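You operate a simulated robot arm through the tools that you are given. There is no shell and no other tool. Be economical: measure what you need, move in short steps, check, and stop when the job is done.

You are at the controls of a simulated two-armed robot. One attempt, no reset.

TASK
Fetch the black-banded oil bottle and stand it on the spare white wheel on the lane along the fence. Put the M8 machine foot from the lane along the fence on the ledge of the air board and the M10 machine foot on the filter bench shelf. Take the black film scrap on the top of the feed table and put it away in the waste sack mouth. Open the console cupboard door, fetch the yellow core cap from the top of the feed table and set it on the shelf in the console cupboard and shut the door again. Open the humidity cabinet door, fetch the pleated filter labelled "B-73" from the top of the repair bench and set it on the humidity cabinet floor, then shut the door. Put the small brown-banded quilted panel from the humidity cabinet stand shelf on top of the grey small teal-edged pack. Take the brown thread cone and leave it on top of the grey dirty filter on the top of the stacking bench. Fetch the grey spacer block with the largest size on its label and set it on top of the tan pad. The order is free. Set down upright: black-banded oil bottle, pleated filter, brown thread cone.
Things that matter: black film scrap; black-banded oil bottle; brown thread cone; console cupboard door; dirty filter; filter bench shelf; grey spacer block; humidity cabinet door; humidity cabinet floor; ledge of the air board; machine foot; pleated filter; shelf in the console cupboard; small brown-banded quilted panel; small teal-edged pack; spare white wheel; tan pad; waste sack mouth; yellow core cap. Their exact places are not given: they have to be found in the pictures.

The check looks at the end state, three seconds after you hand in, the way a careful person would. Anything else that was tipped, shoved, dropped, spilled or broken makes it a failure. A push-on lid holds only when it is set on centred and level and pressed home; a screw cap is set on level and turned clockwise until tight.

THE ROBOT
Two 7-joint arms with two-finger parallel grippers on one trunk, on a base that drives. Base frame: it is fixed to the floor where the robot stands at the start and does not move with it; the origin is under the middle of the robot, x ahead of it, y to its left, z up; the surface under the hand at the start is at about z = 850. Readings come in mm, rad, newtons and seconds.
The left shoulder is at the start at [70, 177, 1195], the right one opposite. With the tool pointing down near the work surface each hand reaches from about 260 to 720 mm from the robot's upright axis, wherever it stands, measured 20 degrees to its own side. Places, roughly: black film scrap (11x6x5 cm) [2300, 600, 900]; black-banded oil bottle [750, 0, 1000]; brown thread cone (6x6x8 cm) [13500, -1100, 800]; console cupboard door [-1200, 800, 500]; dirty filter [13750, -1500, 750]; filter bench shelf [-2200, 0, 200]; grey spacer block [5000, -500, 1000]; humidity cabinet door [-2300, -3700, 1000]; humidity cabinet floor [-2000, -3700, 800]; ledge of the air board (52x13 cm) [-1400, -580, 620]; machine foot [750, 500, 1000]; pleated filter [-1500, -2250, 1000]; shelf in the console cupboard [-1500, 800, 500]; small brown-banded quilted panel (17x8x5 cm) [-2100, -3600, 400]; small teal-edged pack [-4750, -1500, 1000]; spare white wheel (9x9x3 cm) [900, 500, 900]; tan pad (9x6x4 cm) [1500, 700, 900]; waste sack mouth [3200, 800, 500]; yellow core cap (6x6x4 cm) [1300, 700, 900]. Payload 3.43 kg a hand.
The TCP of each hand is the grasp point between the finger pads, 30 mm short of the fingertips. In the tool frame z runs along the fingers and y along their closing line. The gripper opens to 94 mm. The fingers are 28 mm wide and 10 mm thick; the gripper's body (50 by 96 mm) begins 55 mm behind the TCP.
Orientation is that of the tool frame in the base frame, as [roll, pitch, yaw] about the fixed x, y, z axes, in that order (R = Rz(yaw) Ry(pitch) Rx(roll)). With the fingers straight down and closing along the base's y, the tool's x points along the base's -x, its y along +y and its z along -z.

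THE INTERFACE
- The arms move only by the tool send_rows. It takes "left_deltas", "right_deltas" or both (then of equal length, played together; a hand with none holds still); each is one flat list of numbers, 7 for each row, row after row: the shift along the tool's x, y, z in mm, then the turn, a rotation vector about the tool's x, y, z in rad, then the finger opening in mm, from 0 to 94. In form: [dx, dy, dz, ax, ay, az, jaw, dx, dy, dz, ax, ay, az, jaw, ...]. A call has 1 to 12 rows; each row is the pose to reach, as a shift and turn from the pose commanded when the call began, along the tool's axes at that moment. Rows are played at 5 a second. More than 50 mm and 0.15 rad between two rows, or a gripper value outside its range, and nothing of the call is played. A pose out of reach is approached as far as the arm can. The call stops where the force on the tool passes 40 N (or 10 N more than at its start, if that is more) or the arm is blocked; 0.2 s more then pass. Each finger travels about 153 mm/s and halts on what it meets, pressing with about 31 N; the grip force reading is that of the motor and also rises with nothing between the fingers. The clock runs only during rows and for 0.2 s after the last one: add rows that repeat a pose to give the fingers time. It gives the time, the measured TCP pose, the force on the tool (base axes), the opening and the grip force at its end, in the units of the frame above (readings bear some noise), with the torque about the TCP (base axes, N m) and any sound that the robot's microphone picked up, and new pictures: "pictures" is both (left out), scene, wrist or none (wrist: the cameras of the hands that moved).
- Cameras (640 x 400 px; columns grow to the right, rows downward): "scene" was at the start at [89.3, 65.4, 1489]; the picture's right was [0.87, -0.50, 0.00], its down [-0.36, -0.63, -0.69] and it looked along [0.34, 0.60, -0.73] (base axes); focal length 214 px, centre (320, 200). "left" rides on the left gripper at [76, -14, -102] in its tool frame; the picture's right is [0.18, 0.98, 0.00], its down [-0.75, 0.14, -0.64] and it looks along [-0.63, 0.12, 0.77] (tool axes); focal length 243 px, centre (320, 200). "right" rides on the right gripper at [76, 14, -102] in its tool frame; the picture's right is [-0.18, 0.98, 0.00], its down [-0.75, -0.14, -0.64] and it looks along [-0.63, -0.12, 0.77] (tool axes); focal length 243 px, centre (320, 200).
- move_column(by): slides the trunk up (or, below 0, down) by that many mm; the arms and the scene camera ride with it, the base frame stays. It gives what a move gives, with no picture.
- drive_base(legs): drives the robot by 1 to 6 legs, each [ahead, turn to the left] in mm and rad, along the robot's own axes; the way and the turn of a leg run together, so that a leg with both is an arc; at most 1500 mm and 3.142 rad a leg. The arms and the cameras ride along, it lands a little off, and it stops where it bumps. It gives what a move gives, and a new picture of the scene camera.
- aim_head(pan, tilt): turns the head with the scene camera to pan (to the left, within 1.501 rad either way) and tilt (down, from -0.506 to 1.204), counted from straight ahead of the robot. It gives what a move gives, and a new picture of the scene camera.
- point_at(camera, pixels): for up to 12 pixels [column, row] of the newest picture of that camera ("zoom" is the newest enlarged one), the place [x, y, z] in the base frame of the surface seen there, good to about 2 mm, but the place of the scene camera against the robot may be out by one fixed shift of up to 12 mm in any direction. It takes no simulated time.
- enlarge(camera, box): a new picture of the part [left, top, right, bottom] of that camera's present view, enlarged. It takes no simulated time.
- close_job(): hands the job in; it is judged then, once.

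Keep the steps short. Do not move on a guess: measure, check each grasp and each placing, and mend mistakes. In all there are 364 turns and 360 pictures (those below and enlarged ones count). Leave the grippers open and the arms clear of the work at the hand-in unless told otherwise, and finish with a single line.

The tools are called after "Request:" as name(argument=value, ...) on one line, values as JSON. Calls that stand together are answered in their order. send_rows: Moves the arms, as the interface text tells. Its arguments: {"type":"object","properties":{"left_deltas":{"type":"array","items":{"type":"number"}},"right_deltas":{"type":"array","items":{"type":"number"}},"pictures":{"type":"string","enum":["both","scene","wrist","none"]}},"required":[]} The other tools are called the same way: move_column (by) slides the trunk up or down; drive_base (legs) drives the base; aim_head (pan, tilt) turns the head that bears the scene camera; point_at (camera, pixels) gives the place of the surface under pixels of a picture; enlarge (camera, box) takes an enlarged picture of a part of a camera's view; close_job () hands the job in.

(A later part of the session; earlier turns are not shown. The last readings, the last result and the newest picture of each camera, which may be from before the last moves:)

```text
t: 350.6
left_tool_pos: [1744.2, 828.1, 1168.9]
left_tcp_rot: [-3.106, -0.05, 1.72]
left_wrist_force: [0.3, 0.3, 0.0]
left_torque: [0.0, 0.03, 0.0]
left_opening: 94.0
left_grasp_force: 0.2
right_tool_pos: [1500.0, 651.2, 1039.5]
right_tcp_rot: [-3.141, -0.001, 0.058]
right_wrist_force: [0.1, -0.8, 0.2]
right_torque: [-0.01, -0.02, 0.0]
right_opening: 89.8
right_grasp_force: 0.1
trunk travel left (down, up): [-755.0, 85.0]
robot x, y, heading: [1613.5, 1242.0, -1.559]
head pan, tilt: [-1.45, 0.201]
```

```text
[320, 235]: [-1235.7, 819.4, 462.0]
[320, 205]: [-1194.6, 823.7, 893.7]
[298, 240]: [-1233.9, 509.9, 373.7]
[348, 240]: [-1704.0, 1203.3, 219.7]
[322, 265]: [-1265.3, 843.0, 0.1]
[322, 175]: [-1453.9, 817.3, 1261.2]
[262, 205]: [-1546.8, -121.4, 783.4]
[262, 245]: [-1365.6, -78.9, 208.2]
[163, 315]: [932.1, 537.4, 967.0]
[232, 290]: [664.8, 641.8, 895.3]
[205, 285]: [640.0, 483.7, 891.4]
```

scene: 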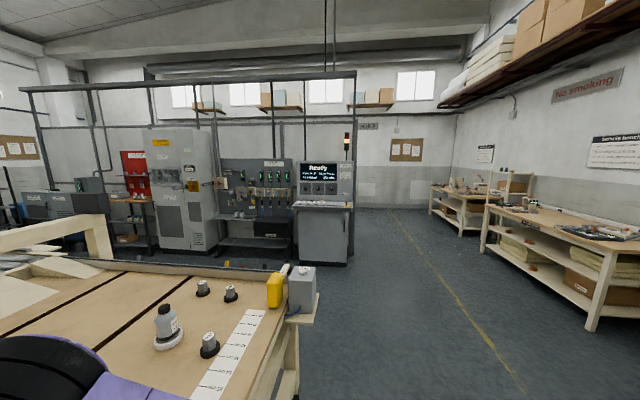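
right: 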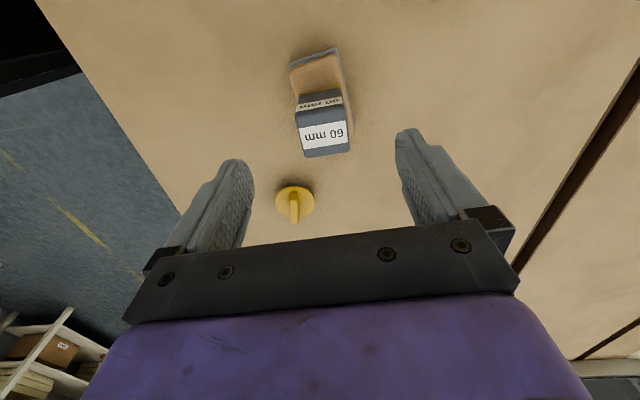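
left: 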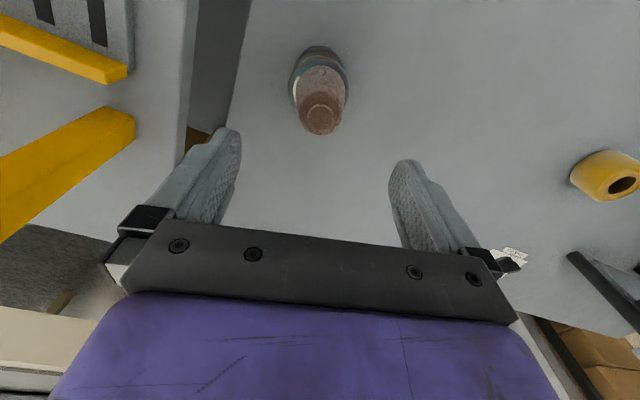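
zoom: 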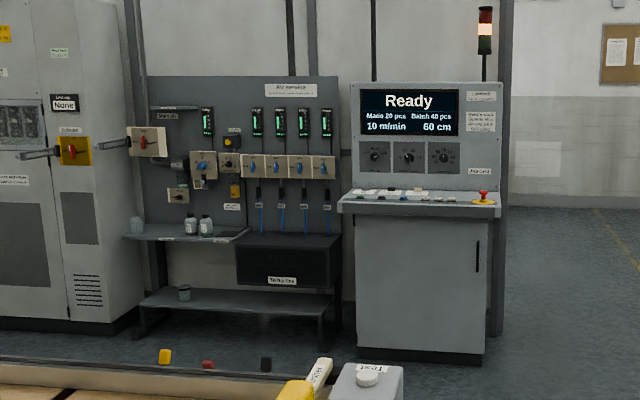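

Request:
send_rows(right_deltas=[-13, -13, 2, 0, 0, -0.138, 90, -26, -26, 4, 0, 0, -0.276, 90, -39, -39, 6, 0, 0, -0.414, 90, -52, -53, 8, 0, 0, -0.552, 90, -65, -66, 10, 0, 0, -0.69, 90, -78, -79, 12, 0, 0, -0.828, 90, -91, -92, 14, 0, 0, -0.966, 90, -104, -105, 16, 0, 0, -1.104, 90, -117, -118, 18, 0, 0, -1.242, 90, -130, -132, 20, 0, 0, -1.38, 90, -143, -145, 20, 0, 0, -1.513, 90], pictures="none")

Request:
send_rows(right_deltas=[0, 0, 0, 0, -0.14, 0, 70, 0, 0, 0, 0, -0.28, 0, 70, 0, 0, 0, 0, -0.42, 0, 70, 0, 0, 0, 0, -0.56, 0, 70, 0, 0, 0, 0, -0.7, 0, 70, 0, 0, 0, 0, -0.84, 0, 70, 0, 0, 0, 0, -0.96, 0, 70], pictures="wrist")

Request:
aim_head(pan=-0.3, tilt=0.8)

```text
t: 353.0
left_tool_pos: [1744.3, 828.3, 1169.7]
left_tcp_rot: [-3.107, -0.051, 1.722]
left_wrist_force: [0.0, -0.5, 0.1]
left_torque: [-0.01, 0.01, 0.01]
left_opening: 94.0
left_grasp_force: 0.0
right_tool_pos: [1346.4, 788.7, 1020.7]
right_tcp_rot: [3.141, -0.001, 1.574]
right_wrist_force: [0.2, 0.3, 0.1]
right_torque: [0.02, 0.0, -0.02]
right_opening: 90.2
right_grasp_force: 0.0
trunk travel left (down, up): [-755.0, 85.0]
robot x, y, heading: [1612.9, 1247.8, -1.562]
head pan, tilt: [-1.45, 0.201]
```

```text
t: 354.6
left_tool_pos: [1744.5, 826.6, 1167.3]
left_tcp_rot: [-3.107, -0.051, 1.72]
left_wrist_force: [0.0, -0.1, -0.2]
left_torque: [0.06, 0.0, -0.03]
left_opening: 93.9
left_grasp_force: 0.0
right_tool_pos: [1345.1, 768.2, 1016.6]
right_tcp_rot: [3.141, 0.957, 1.574]
right_wrist_force: [0.3, -0.8, 0.6]
right_torque: [0.04, 0.03, 0.02]
right_opening: 70.2
right_grasp_force: 0.0
right hand out of reach, approached as far as the arm can: row 6, 7
trunk travel left (down, up): [-755.0, 85.0]
robot x, y, heading: [1613.5, 1245.7, -1.558]
head pan, tilt: [-1.45, 0.201]
```

right: 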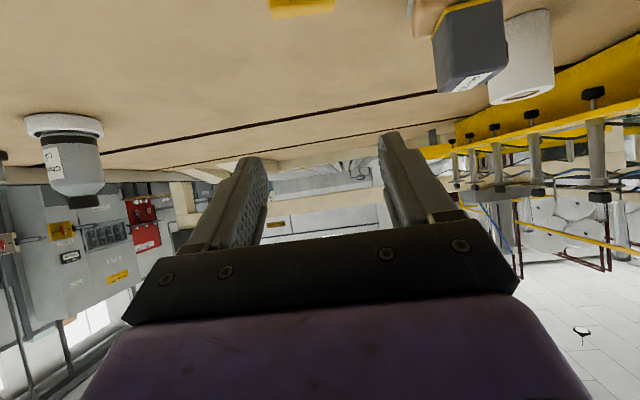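

```text
t: 356.0
left_tool_pos: [1744.9, 828.1, 1167.6]
left_tcp_rot: [-3.108, -0.052, 1.721]
left_wrist_force: [-0.2, -0.5, 0.0]
left_torque: [-0.01, -0.01, -0.01]
left_opening: 93.9
left_grasp_force: 0.0
right_tool_pos: [1345.7, 770.4, 1016.1]
right_tcp_rot: [3.139, 0.957, 1.57]
right_wrist_force: [-0.4, 0.2, 0.3]
right_torque: [0.0, -0.02, -0.02]
right_opening: 69.9
right_grasp_force: 0.0
trunk travel left (down, up): [-755.0, 85.0]
robot x, y, heading: [1614.0, 1250.8, -1.554]
head pan, tilt: [-0.3, 0.799]
```

scene: 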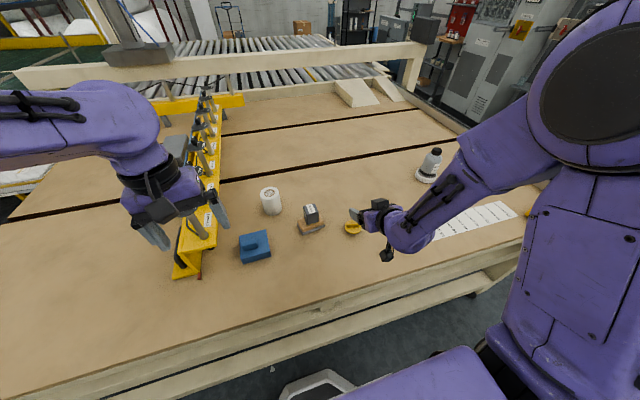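

Request:
send_rows(right_deltas=[15, 2, 25, 0, 0, 0, 70, 30, 4, 50, 0, 0, 0, 70], pictures="wrist")

```text
t: 356.6
left_tool_pos: [1744.8, 827.3, 1168.9]
left_tcp_rot: [-3.106, -0.052, 1.72]
left_wrist_force: [-0.5, -0.4, 0.3]
left_torque: [0.03, 0.0, -0.02]
left_opening: 94.0
left_grasp_force: 0.0
right_tool_pos: [1349.5, 746.7, 964.0]
right_tcp_rot: [3.141, 0.957, 1.571]
right_wrist_force: [-0.4, 0.1, 0.2]
right_torque: [-0.01, 0.02, 0.01]
right_opening: 70.0
right_grasp_force: 0.1
trunk travel left (down, up): [-755.0, 85.0]
robot x, y, heading: [1612.5, 1247.2, -1.557]
head pan, tilt: [-0.3, 0.799]
```

right: 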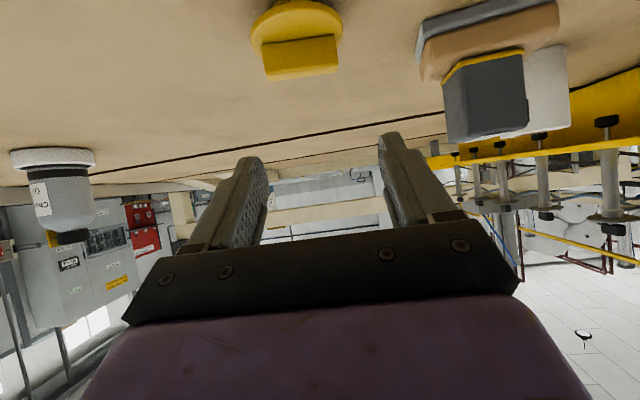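

Request:
point_at(camera="right", pixels=[[300, 60], [270, 60], [337, 55], [300, 40], [300, 15], [255, 25], [338, 15], [285, 76], [320, 74]])

```text
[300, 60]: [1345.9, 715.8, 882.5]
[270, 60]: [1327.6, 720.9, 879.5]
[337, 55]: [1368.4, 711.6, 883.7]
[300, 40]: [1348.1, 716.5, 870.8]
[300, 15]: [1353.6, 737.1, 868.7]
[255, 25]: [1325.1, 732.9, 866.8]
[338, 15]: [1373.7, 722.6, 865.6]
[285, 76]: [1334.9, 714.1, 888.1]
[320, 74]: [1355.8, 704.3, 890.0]
```

Request:
send_rows(right_deltas=[5, 0, 8, 0.09, 0, 0.0635, 70, 10, 1, 15, 0.18, 0, 0.127, 70, 25, 2, 35, 0.18, 0, 0.127, 70, 39, 2.5, 53, 0.18, 0, 0.127, 70], pictures="both")

Request:
enlarge(camera="scene", box=[290, 180, 430, 280])

```text
t: 357.6
left_tool_pos: [1744.0, 827.8, 1168.5]
left_tcp_rot: [-3.107, -0.053, 1.72]
left_wrist_force: [0.2, -0.5, -0.1]
left_torque: [0.01, 0.03, 0.0]
left_opening: 94.0
left_grasp_force: 0.0
right_tool_pos: [1351.9, 722.8, 900.7]
right_tcp_rot: [3.139, 0.959, 1.348]
right_wrist_force: [-0.3, -0.2, -0.4]
right_torque: [-0.02, -0.02, -0.01]
right_opening: 70.0
right_grasp_force: 0.0
trunk travel left (down, up): [-755.0, 85.0]
robot x, y, heading: [1612.6, 1246.3, -1.554]
head pan, tilt: [-0.3, 0.799]
```

scene: 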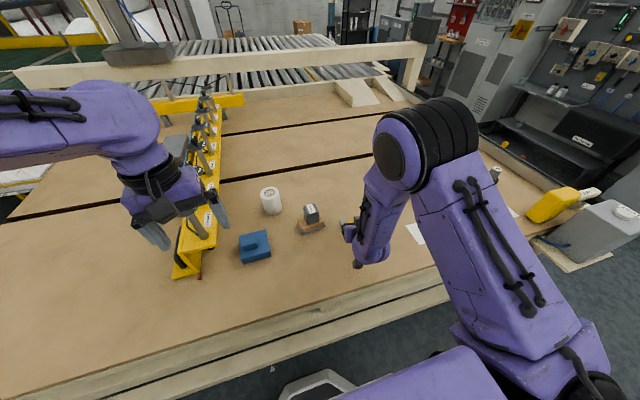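
right: 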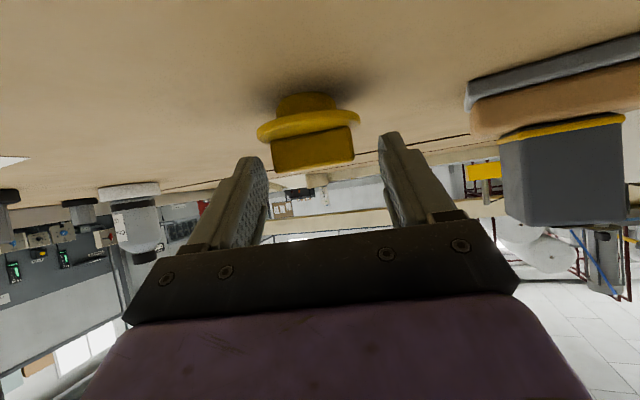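

```text
4.00 times, centred on (360, 230) of scene
```

zoom: 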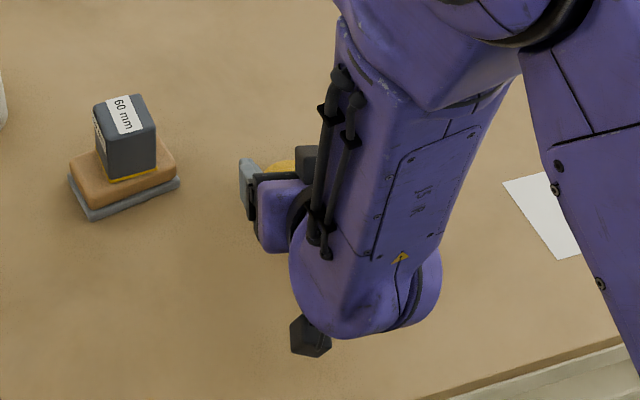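

Request:
send_rows(right_deltas=[0, 0, 0, 0, 0, 0, 50, 0, 0, 0, 0, 0, 0, 30, 0, 0, 0, 0, 0, 0, 20, 0, 0, 0, 0, 0, 0, 20], pictures="wrist")

```text
t: 358.6
left_tool_pos: [1744.8, 826.8, 1168.6]
left_tcp_rot: [-3.107, -0.051, 1.722]
left_wrist_force: [-1.4, -0.4, 0.3]
left_torque: [-0.02, 0.01, 0.0]
left_opening: 94.1
left_grasp_force: 0.1
right_tool_pos: [1352.1, 724.2, 900.6]
right_tcp_rot: [3.138, 0.959, 1.349]
right_wrist_force: [-0.3, -0.6, 0.8]
right_torque: [-0.02, 0.06, -0.01]
right_opening: 46.5
right_grasp_force: 31.3
trunk travel left (down, up): [-755.0, 85.0]
robot x, y, heading: [1613.9, 1247.3, -1.555]
head pan, tilt: [-0.3, 0.799]
```

right: 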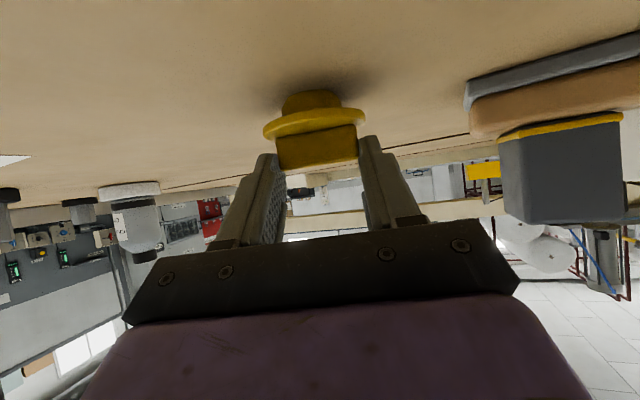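

Request:
send_rows(right_deltas=[-16, 0, -12, 0, 0, 0, 20, -40, 0, -29, 0, 0, 0, 20, -80, 0, -57, 0, 0, 0, 20], pictures="wrist")

```text
t: 359.4
left_tool_pos: [1746.1, 829.5, 1169.1]
left_tcp_rot: [-3.105, -0.049, 1.72]
left_wrist_force: [0.2, 0.7, 0.2]
left_torque: [-0.02, 0.02, 0.01]
left_opening: 94.4
left_grasp_force: 0.1
right_tool_pos: [1351.8, 727.8, 1000.6]
right_tcp_rot: [3.139, 0.96, 1.353]
right_wrist_force: [0.3, 0.5, -0.8]
right_torque: [-0.02, 0.0, 0.03]
right_opening: 46.5
right_grasp_force: 30.9
trunk travel left (down, up): [-755.0, 85.0]
robot x, y, heading: [1614.4, 1247.7, -1.559]
head pan, tilt: [-0.3, 0.799]
```

right: 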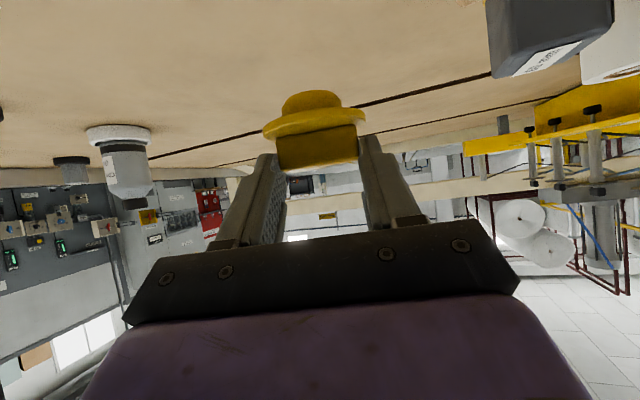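

Request:
drive_base(legs=[[-350, 0], [0, -1.58], [1500, 0], [250, 0], [0, 1.1], [750, 0]])

```text
t: 380.4
left_tool_pos: [-545.7, 466.4, 1169.5]
left_tcp_rot: [-3.107, -0.051, 1.245]
left_wrist_force: [-0.7, -0.3, -0.2]
left_torque: [0.03, -0.01, 0.0]
left_opening: 94.0
left_grasp_force: 0.1
right_tool_pos: [-943.1, 554.6, 1000.2]
right_tcp_rot: [3.14, 0.959, 0.875]
right_wrist_force: [0.0, 0.5, 0.3]
right_torque: [-0.01, 0.01, -0.02]
right_opening: 46.3
right_grasp_force: 31.2
trunk travel left (down, up): [-755.0, 85.0]
robot x, y, heading: [-468.8, 894.3, -2.037]
head pan, tilt: [-0.3, 0.799]
```

scene: 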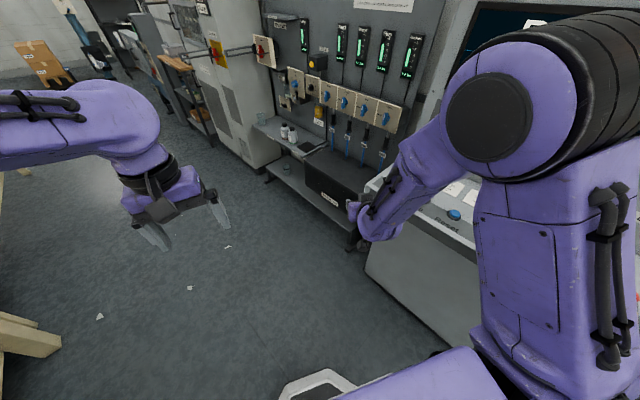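

Request:
drive_base(legs=[[100, 0], [0, -1.105]])

Request:
aim_head(pan=0.0, tilt=0.8)

```text
t: 384.3
left_tool_pos: [-936.3, 680.9, 1168.3]
left_tcp_rot: [-3.106, -0.051, 0.139]
left_wrist_force: [0.4, -0.4, -0.4]
left_torque: [0.03, -0.01, -0.02]
left_opening: 94.0
left_grasp_force: 0.1
right_tool_pos: [-1034.5, 1075.7, 999.3]
right_tcp_rot: [3.141, 0.959, -0.232]
right_wrist_force: [0.2, 0.1, -1.0]
right_torque: [-0.04, 0.0, 0.0]
right_opening: 46.5
right_grasp_force: 30.9
trunk travel left (down, up): [-755.0, 85.0]
robot x, y, heading: [-518.6, 811.8, -3.139]
head pan, tilt: [-0.3, 0.799]
```

scene: 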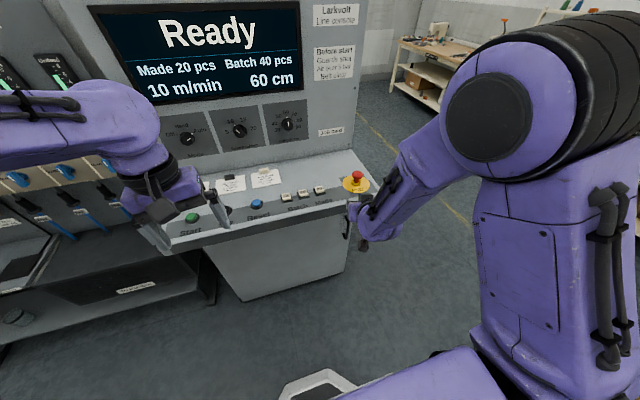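

```text
t: 385.1
left_tool_pos: [-934.3, 680.3, 1169.0]
left_tcp_rot: [-3.105, -0.05, 0.14]
left_wrist_force: [0.6, 0.6, 0.6]
left_torque: [0.0, 0.02, 0.01]
left_opening: 93.9
left_grasp_force: 0.0
right_tool_pos: [-1033.9, 1075.8, 999.6]
right_tcp_rot: [-3.141, 0.958, -0.231]
right_wrist_force: [-0.8, 0.0, -1.2]
right_torque: [0.02, 0.01, -0.02]
right_opening: 46.9
right_grasp_force: 31.0
trunk travel left (down, up): [-755.0, 85.0]
robot x, y, heading: [-516.6, 808.0, -3.135]
head pan, tilt: [0.0, 0.799]
```

scene: 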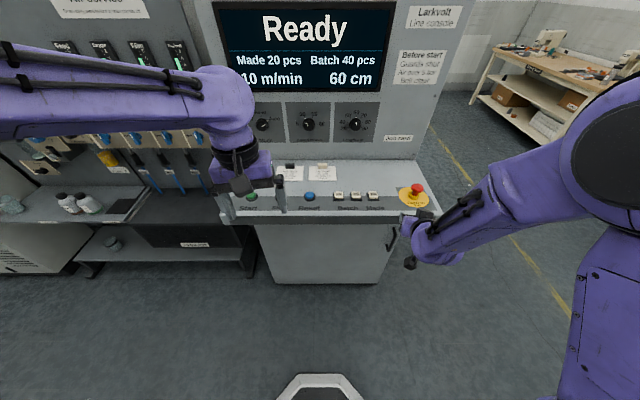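

Request:
drive_base(legs=[[-120, 0]])

Request:
move_column(by=-450)

Request:
aim_head(pan=-0.15, tilt=0.5)

```text
t: 386.3
left_tool_pos: [-819.3, 680.4, 1167.2]
left_tcp_rot: [-3.106, -0.051, 0.142]
left_wrist_force: [0.2, 0.3, 0.4]
left_torque: [-0.02, -0.03, -0.03]
left_opening: 94.0
left_grasp_force: 0.0
right_tool_pos: [-917.4, 1075.6, 998.8]
right_tcp_rot: [3.14, 0.958, -0.228]
right_wrist_force: [-0.2, 0.1, 0.4]
right_torque: [0.0, 0.01, 0.0]
right_opening: 46.6
right_grasp_force: 30.8
trunk travel left (down, up): [-755.0, 85.0]
robot x, y, heading: [-397.7, 806.8, -3.132]
head pan, tilt: [0.0, 0.799]
```

scene: 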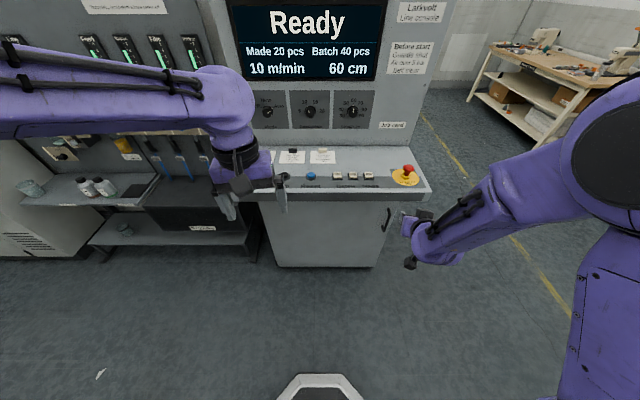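

```text
refused: -450 is not a number from -400 to 400
```

```text
t: 387.1
left_tool_pos: [-816.6, 680.8, 1168.0]
left_tcp_rot: [-3.107, -0.05, 0.143]
left_wrist_force: [-0.6, -0.1, 0.2]
left_torque: [0.02, 0.01, -0.02]
left_opening: 94.0
left_grasp_force: 0.1
right_tool_pos: [-914.8, 1074.4, 1000.0]
right_tcp_rot: [3.14, 0.959, -0.229]
right_wrist_force: [0.0, -0.1, -0.2]
right_torque: [-0.01, -0.02, 0.05]
right_opening: 46.4
right_grasp_force: 30.8
trunk travel left (down, up): [-755.0, 85.0]
robot x, y, heading: [-400.4, 810.8, -3.14]
head pan, tilt: [-0.15, 0.499]
```

scene: 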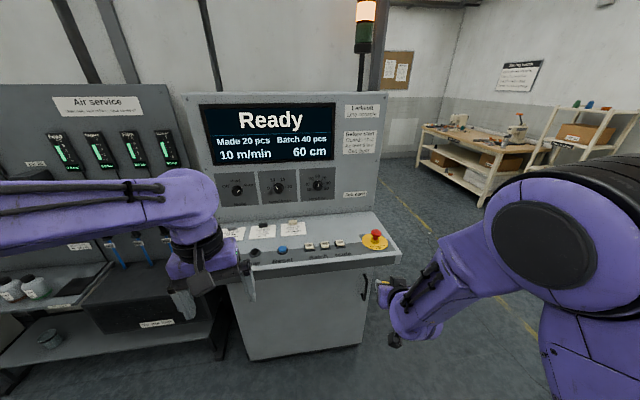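

Request:
drive_base(legs=[[0, -1.571], [440, 0], [0, 1.571], [130, 0]])

Request:
move_column(by=-400)

Request:
aim_head(pan=0.2, tilt=0.55)

```text
t: 398.3
left_tool_pos: [-947.4, 1123.8, 1169.6]
left_tcp_rot: [-3.106, -0.048, 0.138]
left_wrist_force: [1.4, 0.0, 0.3]
left_torque: [-0.01, 0.03, -0.01]
left_opening: 94.1
left_grasp_force: 0.0
right_tool_pos: [-1047.2, 1519.0, 1000.2]
right_tcp_rot: [3.14, 0.961, -0.235]
right_wrist_force: [0.9, 0.9, -0.3]
right_torque: [-0.04, -0.03, -0.01]
right_opening: 46.3
right_grasp_force: 31.0
trunk travel left (down, up): [-755.0, 85.0]
robot x, y, heading: [-534.9, 1252.4, 3.138]
head pan, tilt: [-0.15, 0.499]
```

scene: 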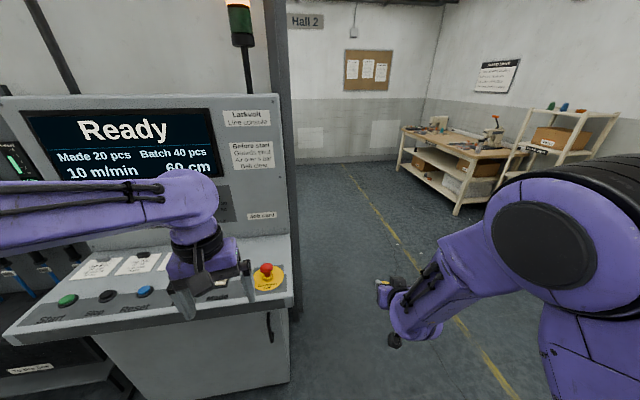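

```text
t: 402.1
left_tool_pos: [-949.8, 1124.5, 768.2]
left_tcp_rot: [-3.107, -0.052, 0.138]
left_wrist_force: [0.2, 0.6, 0.4]
left_torque: [-0.02, -0.03, -0.02]
left_opening: 94.1
left_grasp_force: 0.2
right_tool_pos: [-1048.8, 1519.7, 598.5]
right_tcp_rot: [3.14, 0.958, -0.233]
right_wrist_force: [-0.8, 0.8, -0.1]
right_torque: [-0.01, 0.02, 0.0]
right_opening: 46.4
right_grasp_force: 31.4
trunk travel left (down, up): [-355.0, 485.0]
robot x, y, heading: [-530.0, 1251.7, 3.139]
head pan, tilt: [-0.15, 0.499]
```

```text
t: 403.0
left_tool_pos: [-949.2, 1124.0, 767.3]
left_tcp_rot: [-3.105, -0.052, 0.138]
left_wrist_force: [0.6, 0.4, 0.2]
left_torque: [-0.03, 0.01, 0.01]
left_opening: 93.9
left_grasp_force: 0.1
right_tool_pos: [-1048.0, 1518.4, 599.8]
right_tcp_rot: [3.137, 0.958, -0.235]
right_wrist_force: [0.1, 0.1, 0.0]
right_torque: [0.0, 0.03, -0.02]
right_opening: 46.3
right_grasp_force: 31.1
trunk travel left (down, up): [-355.0, 485.0]
robot x, y, heading: [-528.7, 1249.2, 3.14]
head pan, tilt: [0.201, 0.55]
```

scene: 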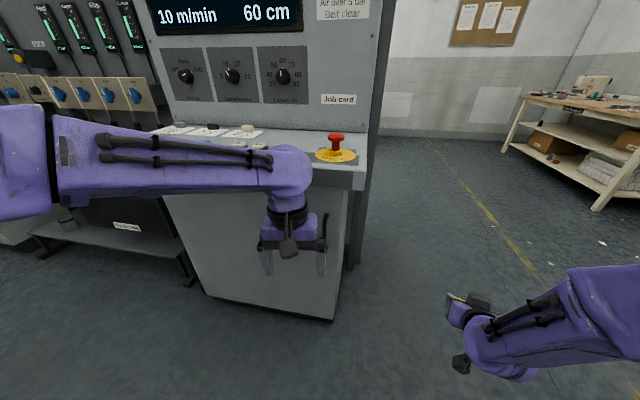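

Request:
send_rows(left_deltas=[0, 0, 0, 0, -0.15, 0, 94, 0, 0, 0, 0, -0.3, 0, 94, 0, 0, 0, 0, -0.45, 0, 94, 0, 0, 0, 0, -0.6, 0, 94, 0, 0, 0, 0, -0.75, 0, 94, 0, 0, 0, 0, -0.9, 0, 94, 0, 0, 0, 0, -1.05, 0, 94, 0, 0, 0, 0, -1.2, 0, 94, 0, 0, 0, 0, -1.35, 0, 94], pictures="both")

```text
t: 405.0
left_tool_pos: [-970.7, 1142.8, 774.7]
left_tcp_rot: [-3.015, 1.298, 0.26]
left_wrist_force: [-0.6, -0.1, 0.5]
left_torque: [-0.02, 0.01, 0.03]
left_opening: 94.1
left_grasp_force: 0.1
left hand out of reach, approached as far as the arm can: row 8, 9
right_tool_pos: [-1047.9, 1519.9, 599.4]
right_tcp_rot: [3.139, 0.958, -0.234]
right_wrist_force: [-1.2, -0.7, -0.9]
right_torque: [0.03, -0.01, 0.0]
right_opening: 46.5
right_grasp_force: 31.3
trunk travel left (down, up): [-355.0, 485.0]
robot x, y, heading: [-531.1, 1251.9, 3.139]
head pan, tilt: [0.201, 0.55]
```

scene: 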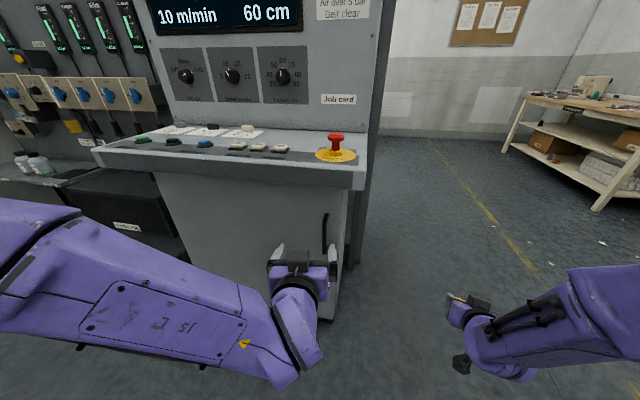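
left: 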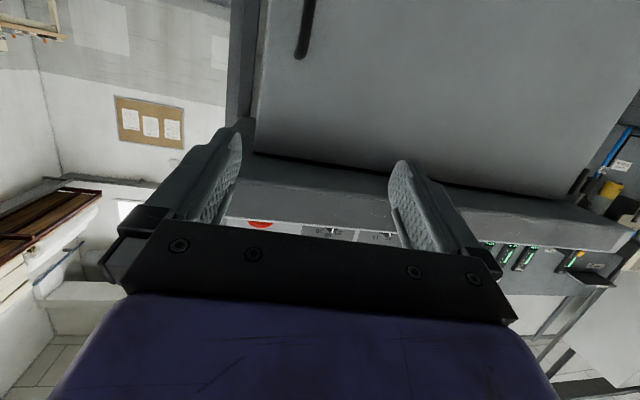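

Request:
point_at(camera="left", pixels=[[303, 50], [306, 30], [308, 8], [290, 40], [330, 40], [262, 100], [300, 140]])

Request:
point_at(camera="scene", pixels=[[325, 215], [323, 225], [326, 245], [327, 251], [310, 230], [340, 240], [200, 260], [215, 300]])

Request:
enlarge(camera="scene", box=[250, 170, 380, 300])

```text
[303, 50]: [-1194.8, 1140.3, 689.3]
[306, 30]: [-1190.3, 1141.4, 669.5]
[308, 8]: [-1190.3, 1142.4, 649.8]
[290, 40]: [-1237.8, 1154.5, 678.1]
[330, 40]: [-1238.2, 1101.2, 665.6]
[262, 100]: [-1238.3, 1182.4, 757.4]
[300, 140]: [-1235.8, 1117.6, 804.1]
```

```text
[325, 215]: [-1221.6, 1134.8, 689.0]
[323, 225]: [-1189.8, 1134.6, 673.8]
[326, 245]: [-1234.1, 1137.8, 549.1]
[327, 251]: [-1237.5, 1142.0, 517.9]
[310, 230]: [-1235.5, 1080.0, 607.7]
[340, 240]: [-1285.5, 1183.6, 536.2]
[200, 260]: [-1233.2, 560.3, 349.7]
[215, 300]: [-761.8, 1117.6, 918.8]
```

```text
3.08 times, centred on (315, 235) of scene
```

zoom: 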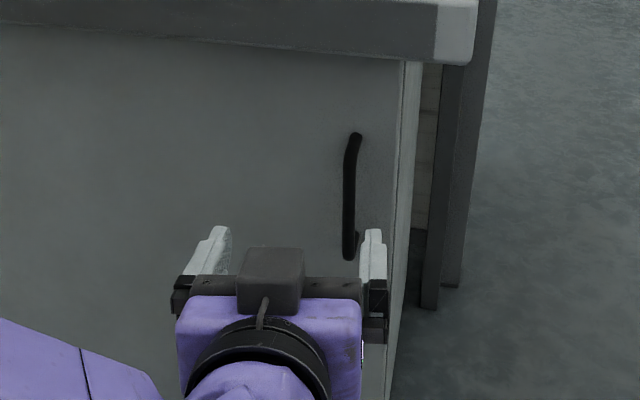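

Request:
send_rows(left_deltas=[36, 2, 10, 0, 0, 0, 94, 72, 4, 20, 0, 0, 0, 94, 108, 5, 30, 0, 0, 0, 94, 144, 7, 40, 0, 0, 0, 94, 134, 1, 78, 0, 0, 0, 94, 124, -4, 116, 0, 0, 0, 94, 114, -9, 154, 0, 0, 0, 94], pictures="both")

```text
t: 406.6
left_tool_pos: [-1088.2, 1140.6, 622.7]
left_tcp_rot: [-3.013, 1.297, 0.261]
left_wrist_force: [-0.4, -0.3, 0.3]
left_torque: [-0.02, 0.03, 0.01]
left_opening: 94.2
left_grasp_force: 0.1
left hand out of reach, approached as far as the arm can: row 1, 2
right_tool_pos: [-1047.5, 1519.2, 598.9]
right_tcp_rot: [3.14, 0.958, -0.234]
right_wrist_force: [-0.5, -0.8, -0.1]
right_torque: [-0.03, -0.01, -0.01]
right_opening: 46.4
right_grasp_force: 30.8
trunk travel left (down, up): [-355.0, 485.0]
robot x, y, heading: [-533.3, 1247.8, 3.138]
head pan, tilt: [0.201, 0.55]
```

scene: 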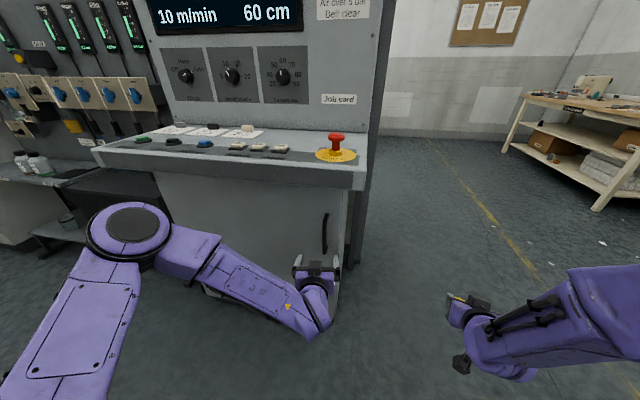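
left: 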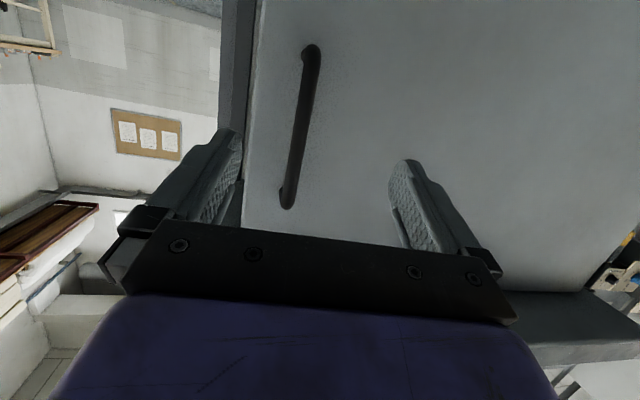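

Request:
send_rows(left_deltas=[-8, -8, 31, 0, 0, 0, 94, -16, -13, 62, 0, 0, 0, 94, -25, -18, 95, 0, 0, 0, 94], pictures="wrist")

```text
t: 407.4
left_tool_pos: [-1190.7, 1145.6, 623.5]
left_tcp_rot: [-3.011, 1.297, 0.266]
left_wrist_force: [-0.2, -0.7, -0.3]
left_torque: [0.0, -0.01, 0.03]
left_opening: 94.0
left_grasp_force: 0.0
right_tool_pos: [-1047.6, 1520.1, 598.7]
right_tcp_rot: [3.14, 0.959, -0.234]
right_wrist_force: [-0.6, -0.6, 0.3]
right_torque: [-0.01, -0.02, -0.02]
right_opening: 46.4
right_grasp_force: 30.8
trunk travel left (down, up): [-355.0, 485.0]
robot x, y, heading: [-531.7, 1251.0, 3.142]
head pan, tilt: [0.201, 0.55]
```

left: 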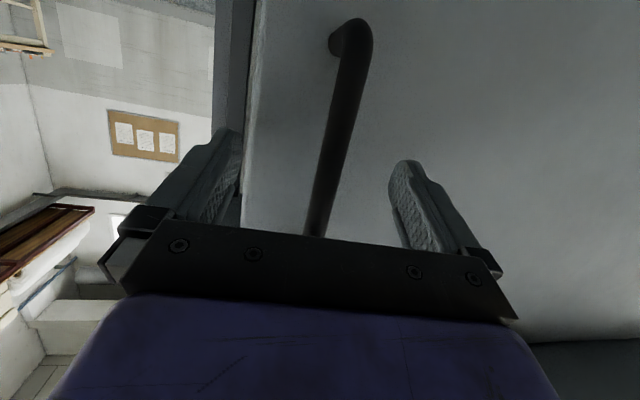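

Request:
send_rows(left_deltas=[0, 0, 0, 0, 0, 0, 40, 0, 0, 0, 0, 0, 0, 5, 0, 0, 0, 0, 0, 0, 5, 0, 0, 0, 0, 0, 0, 5, 4, 2.5, -15, 0.024, 0.001, 0.007, 5, 8, 5, -29.5, 0.048, 0.002, 0.013, 5, 15.9, 11.6, -58.7, 0.096, 0.003, 0.027, 5, 23.6, 19.7, -87.7, 0.144, 0.005, 0.04, 5], pictures="both")

```text
t: 408.9
left_tool_pos: [-1140.6, 1137.3, 622.6]
left_tcp_rot: [-3.018, 1.3, 0.19]
left_wrist_force: [-3.1, -13.0, 2.9]
left_torque: [0.18, -0.91, 0.12]
left_opening: 17.8
left_grasp_force: 45.4
right_tool_pos: [-1048.2, 1519.5, 600.2]
right_tcp_rot: [3.141, 0.958, -0.233]
right_wrist_force: [-0.7, -0.9, -0.1]
right_torque: [0.0, -0.01, -0.02]
right_opening: 46.5
right_grasp_force: 31.2
trunk travel left (down, up): [-355.0, 485.0]
robot x, y, heading: [-528.3, 1249.7, -3.14]
head pan, tilt: [0.201, 0.55]
stopped in row 7 (left hand): the force on the tool passed its limit at 43 N (the readings are from after the stop); the commanded pose is now the measured one
```

scene: 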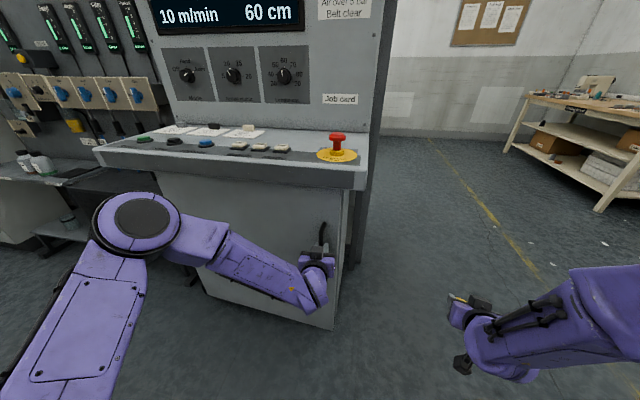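
left: 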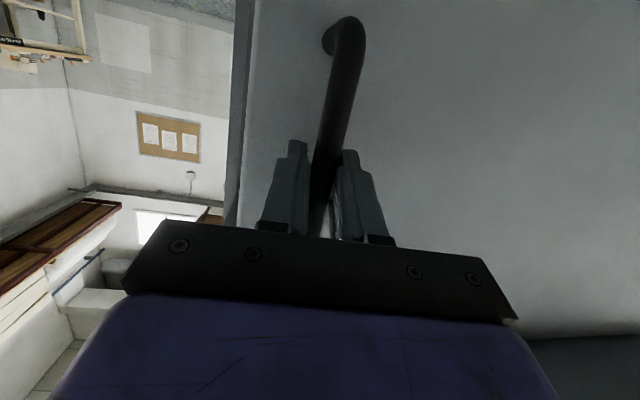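

Request:
send_rows(left_deltas=[4, 4, -15, 0.024, 0.001, 0.007, 5, 7.8, 8.2, -29.3, 0.048, 0.002, 0.013, 5, 11.7, 12.2, -43.8, 0.072, 0.002, 0.02, 5, 15.5, 16.3, -58.3, 0.096, 0.003, 0.027, 5, 19.3, 21, -72.8, 0.12, 0.004, 0.033, 5, 23.1, 25.5, -87.2, 0.144, 0.005, 0.04, 5, 27, 30.5, -101.3, 0.169, 0.006, 0.046, 5, 30.6, 35.6, -115.5, 0.193, 0.007, 0.053, 5, 34.2, 41, -129.5, 0.217, 0.008, 0.06, 5, 37.9, 46.6, -143.5, 0.241, 0.008, 0.066, 5], pictures="both")

```text
t: 410.8
left_tool_pos: [-1018.5, 1107.2, 622.2]
left_tcp_rot: [-3.022, 1.299, -0.01]
left_wrist_force: [-6.3, -15.2, -1.0]
left_torque: [0.05, -0.54, 0.11]
left_opening: 17.8
left_grasp_force: 44.8
right_tool_pos: [-1049.7, 1519.5, 599.3]
right_tcp_rot: [-3.141, 0.957, -0.227]
right_wrist_force: [0.0, -0.3, -0.5]
right_torque: [0.01, 0.03, 0.02]
right_opening: 46.5
right_grasp_force: 30.9
trunk travel left (down, up): [-355.0, 485.0]
robot x, y, heading: [-530.4, 1253.3, -3.137]
head pan, tilt: [0.201, 0.55]
stopped in row 9 (left hand): the force on the tool passed its limit at 41 N (the readings are from after the stop); the commanded pose is now the measured one
```

scene: 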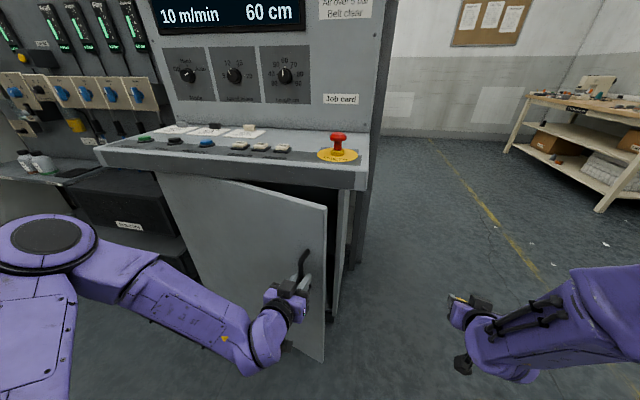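
left: 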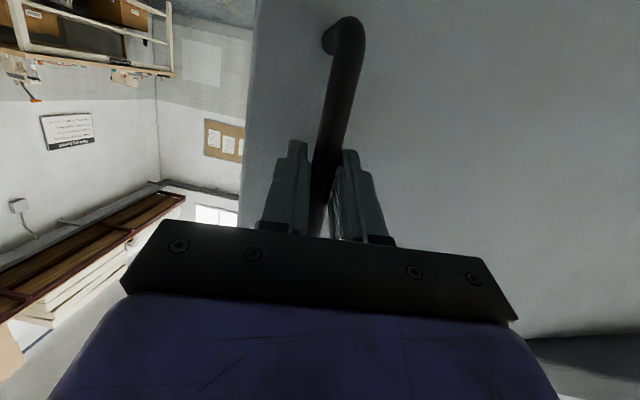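

Request:
send_rows(left_deltas=[4.4, 4.8, -16.7, 0.029, 0.001, 0.008, 5, 8.9, 10.2, -33.4, 0.058, 0.002, 0.016, 5, 13.3, 15.9, -49.9, 0.087, 0.003, 0.024, 5, 17.6, 22.1, -66.4, 0.116, 0.004, 0.032, 5, 21.9, 28.8, -82.6, 0.144, 0.005, 0.04, 5, 26.1, 36.1, -98.7, 0.173, 0.006, 0.048, 5, 30.2, 43.8, -114.5, 0.202, 0.007, 0.056, 5, 34.2, 52, -130, 0.231, 0.008, 0.064, 5, 38.2, 60.7, -145.3, 0.26, 0.009, 0.072, 5, 42.1, 69.9, -160.5, 0.289, 0.01, 0.08, 5, 45.8, 79.5, -175.4, 0.318, 0.011, 0.088, 5, 49.5, 89.6, -189.9, 0.347, 0.012, 0.096, 5], pictures="both")

```text
t: 412.0
left_tool_pos: [-994.5, 1100.5, 599.7]
left_tcp_rot: [-3.055, 1.299, -0.158]
left_wrist_force: [-10.3, -26.6, 4.3]
left_torque: [-0.6, -0.08, 0.4]
left_opening: 20.8
left_grasp_force: 14.2
left hand out of reach, approached as far as the arm can: row 2, 3, 4, 5
right_tool_pos: [-1050.2, 1516.4, 599.7]
right_tcp_rot: [-3.139, 0.959, -0.221]
right_wrist_force: [-0.3, -0.7, -0.7]
right_torque: [0.02, -0.01, -0.02]
right_opening: 46.3
right_grasp_force: 31.1
trunk travel left (down, up): [-355.0, 485.0]
robot x, y, heading: [-530.6, 1248.7, -3.129]
head pan, tilt: [0.201, 0.55]
stopped in row 5 (left hand): the force on the tool passed its limit at 45 N (the readings are from after the stop); the commanded pose is now the measured one
```

scene: 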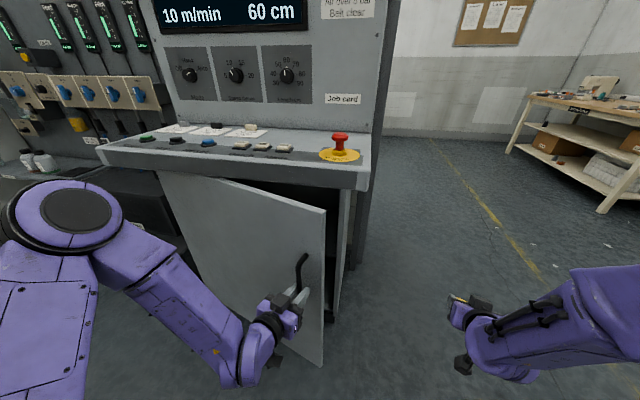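
left: 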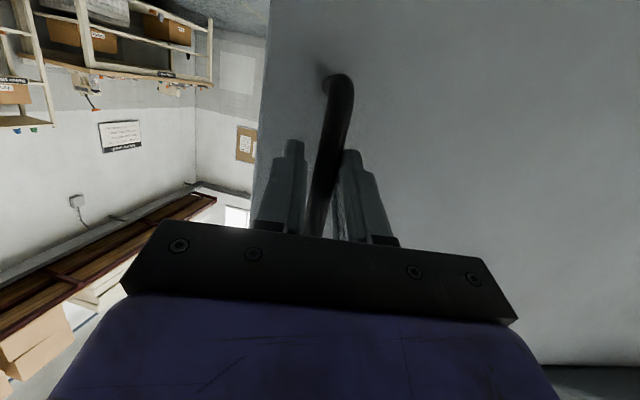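

Request:
point_at(camera="scene", pixels=[[325, 212], [320, 216], [280, 200], [230, 187], [335, 195], [300, 180], [368, 180], [305, 260], [330, 290]])

Request:
send_rows(left_deltas=[0, 0, 0, 0, 0, 0, 50, 0, 0, 0, 0, 0, 0, 94, 0, 0, -30, 0, 0, 0, 94, 0, 0, -70, 0, 0, 0, 94, 0, 0, -110, 0, 0, 0, 94], pictures="scene")

```text
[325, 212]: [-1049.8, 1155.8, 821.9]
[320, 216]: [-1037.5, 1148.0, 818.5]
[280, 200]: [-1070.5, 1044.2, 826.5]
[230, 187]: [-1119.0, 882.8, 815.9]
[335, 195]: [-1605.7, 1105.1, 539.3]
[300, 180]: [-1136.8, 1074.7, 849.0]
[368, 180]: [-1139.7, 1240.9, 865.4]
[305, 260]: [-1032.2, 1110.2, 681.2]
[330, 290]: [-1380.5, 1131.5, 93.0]
```

```text
t: 413.2
left_tool_pos: [-965.9, 1108.5, 564.5]
left_tcp_rot: [-3.055, 1.296, -0.159]
left_wrist_force: [-0.1, -0.9, -0.3]
left_torque: [-0.03, 0.05, -0.01]
left_opening: 94.2
left_grasp_force: 0.0
left hand out of reach, approached as far as the arm can: row 3, 4, 5
right_tool_pos: [-1050.8, 1517.1, 599.9]
right_tcp_rot: [-3.139, 0.956, -0.225]
right_wrist_force: [-1.1, -0.8, 0.5]
right_torque: [0.04, 0.0, 0.01]
right_opening: 46.8
right_grasp_force: 30.9
trunk travel left (down, up): [-355.0, 485.0]
robot x, y, heading: [-529.2, 1253.9, -3.133]
head pan, tilt: [0.201, 0.55]
```

scene: 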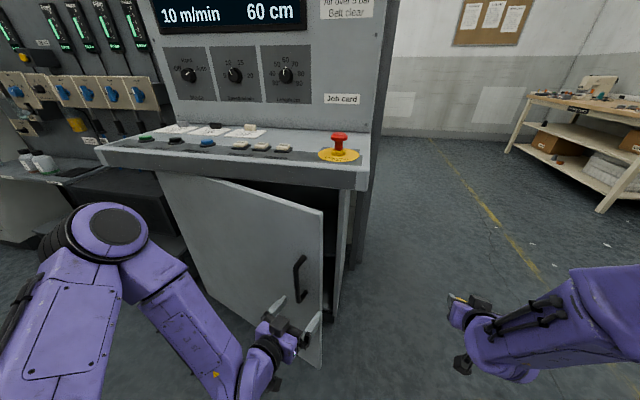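

Request:
send_rows(left_deltas=[-8, -33, -5, -0.12, -0.003, -0.034, 50, -16, -66, -9, -0.24, -0.006, -0.068, 20, -25, -99, -14, -0.36, -0.009, -0.101, 0, -33, -132, -18.5, -0.481, -0.012, -0.135, 0], pictures="scene")

```text
t: 414.2
left_tool_pos: [-925.6, 1232.5, 608.5]
left_tcp_rot: [-3.044, 1.303, 0.348]
left_wrist_force: [1.4, 0.1, 0.5]
left_torque: [-0.01, 0.01, 0.02]
left_opening: 0.1
left_grasp_force: 31.1
right_tool_pos: [-1048.9, 1516.9, 599.8]
right_tcp_rot: [3.14, 0.961, -0.229]
right_wrist_force: [0.0, 0.3, 0.2]
right_torque: [0.02, 0.04, -0.02]
right_opening: 46.3
right_grasp_force: 31.1
trunk travel left (down, up): [-355.0, 485.0]
robot x, y, heading: [-531.4, 1251.1, -3.135]
head pan, tilt: [0.201, 0.55]
```

scene: 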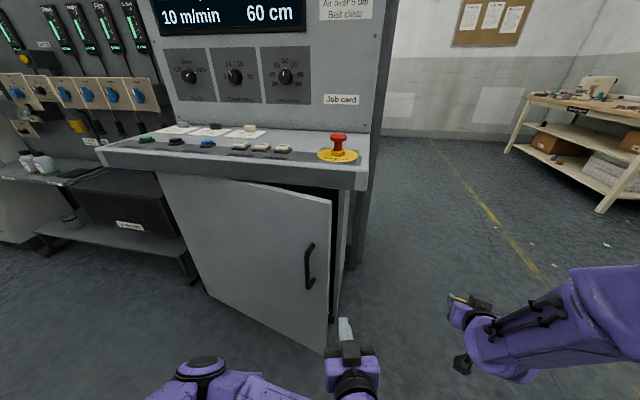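

Request:
point_at(camera="scene", pixels=[[330, 205], [326, 210], [329, 250], [327, 330], [310, 265], [340, 250]])

Request:
enlarge(camera="scene", box=[260, 170, 400, 380])

```text
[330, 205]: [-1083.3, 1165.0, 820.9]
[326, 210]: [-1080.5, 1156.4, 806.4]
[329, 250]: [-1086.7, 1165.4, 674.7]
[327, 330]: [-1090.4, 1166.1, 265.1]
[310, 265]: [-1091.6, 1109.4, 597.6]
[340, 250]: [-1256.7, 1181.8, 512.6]
```

```text
1.90 times, centred on (330, 275) of scene
```

zoom: 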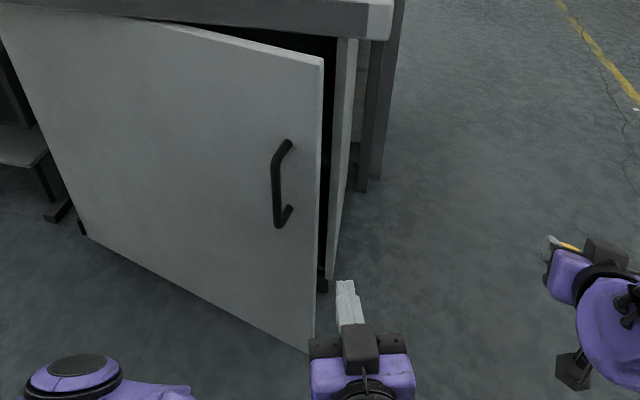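

Request:
send_rows(left_deltas=[-9, -1.3, 41, 0, 0, 0, 0, -18, -2.6, 82, 0, 0, 0, 0, -27, -4, 123, 0, 0, 0, 0, -36, -5.2, 164, 0, 0, 0, 0], pictures="both")

```text
t: 415.2
left_tool_pos: [-1089.1, 1196.0, 598.2]
left_tcp_rot: [-3.047, 1.3, 0.344]
left_wrist_force: [0.0, 0.3, 1.0]
left_torque: [-0.01, 0.01, 0.02]
left_opening: 0.2
left_grasp_force: 31.4
right_tool_pos: [-1049.6, 1516.7, 599.6]
right_tcp_rot: [3.139, 0.957, -0.228]
right_wrist_force: [0.8, -0.5, -0.4]
right_torque: [-0.05, 0.0, 0.01]
right_opening: 46.7
right_grasp_force: 31.3
trunk travel left (down, up): [-355.0, 485.0]
robot x, y, heading: [-533.4, 1252.8, -3.135]
head pan, tilt: [0.201, 0.55]
```

scene: 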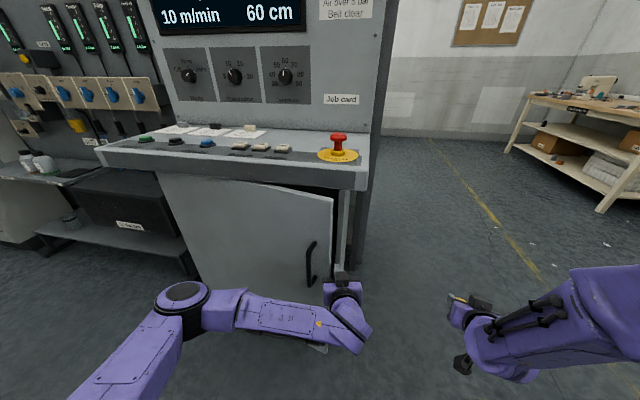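
left: 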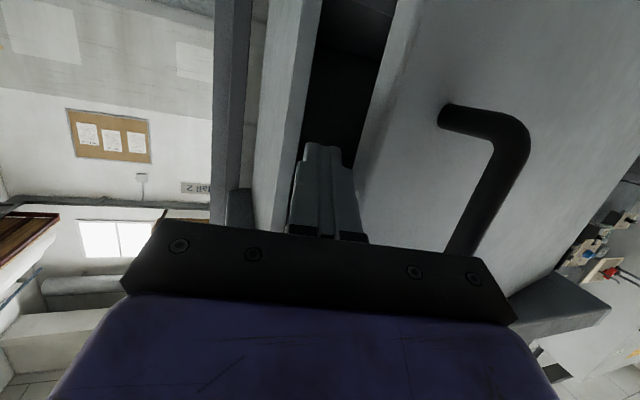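

Request:
send_rows(left_deltas=[0, 0, 25, 0, 0, 0, 0], pictures="none")

Request:
drive_base(legs=[[-150, 0.25]])

```text
t: 415.6
left_tool_pos: [-1113.3, 1189.9, 591.6]
left_tcp_rot: [-3.047, 1.299, 0.342]
left_wrist_force: [-0.2, -0.8, 0.4]
left_torque: [-0.02, -0.02, -0.01]
left_opening: 0.1
left_grasp_force: 30.2
right_tool_pos: [-1048.3, 1518.1, 599.7]
right_tcp_rot: [3.139, 0.958, -0.229]
right_wrist_force: [0.5, 0.4, -0.8]
right_torque: [0.0, -0.03, 0.0]
right_opening: 46.2
right_grasp_force: 31.0
trunk travel left (down, up): [-355.0, 485.0]
robot x, y, heading: [-530.7, 1248.4, -3.132]
head pan, tilt: [0.201, 0.55]
```

```text
t: 416.4
left_tool_pos: [-1088.1, 1180.9, 592.1]
left_tcp_rot: [-3.022, 1.294, 0.377]
left_wrist_force: [0.2, 0.3, 0.1]
left_torque: [0.01, 0.02, 0.0]
left_opening: 0.0
left_grasp_force: 31.1
right_tool_pos: [-1038.8, 1501.7, 599.8]
right_tcp_rot: [-3.141, 0.957, -0.198]
right_wrist_force: [0.7, 0.4, 0.2]
right_torque: [0.0, 0.04, 0.03]
right_opening: 46.1
right_grasp_force: 30.6
trunk travel left (down, up): [-355.0, 485.0]
robot x, y, heading: [-512.6, 1247.8, -3.103]
head pan, tilt: [0.201, 0.55]
stopped in leg 1: the force on the tool passed its limit at 52 N (the readings are from after the stop); the commanded pose is now the measured one
```

scene: 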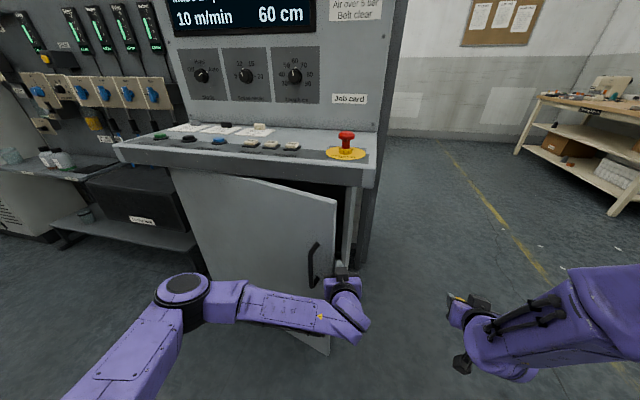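

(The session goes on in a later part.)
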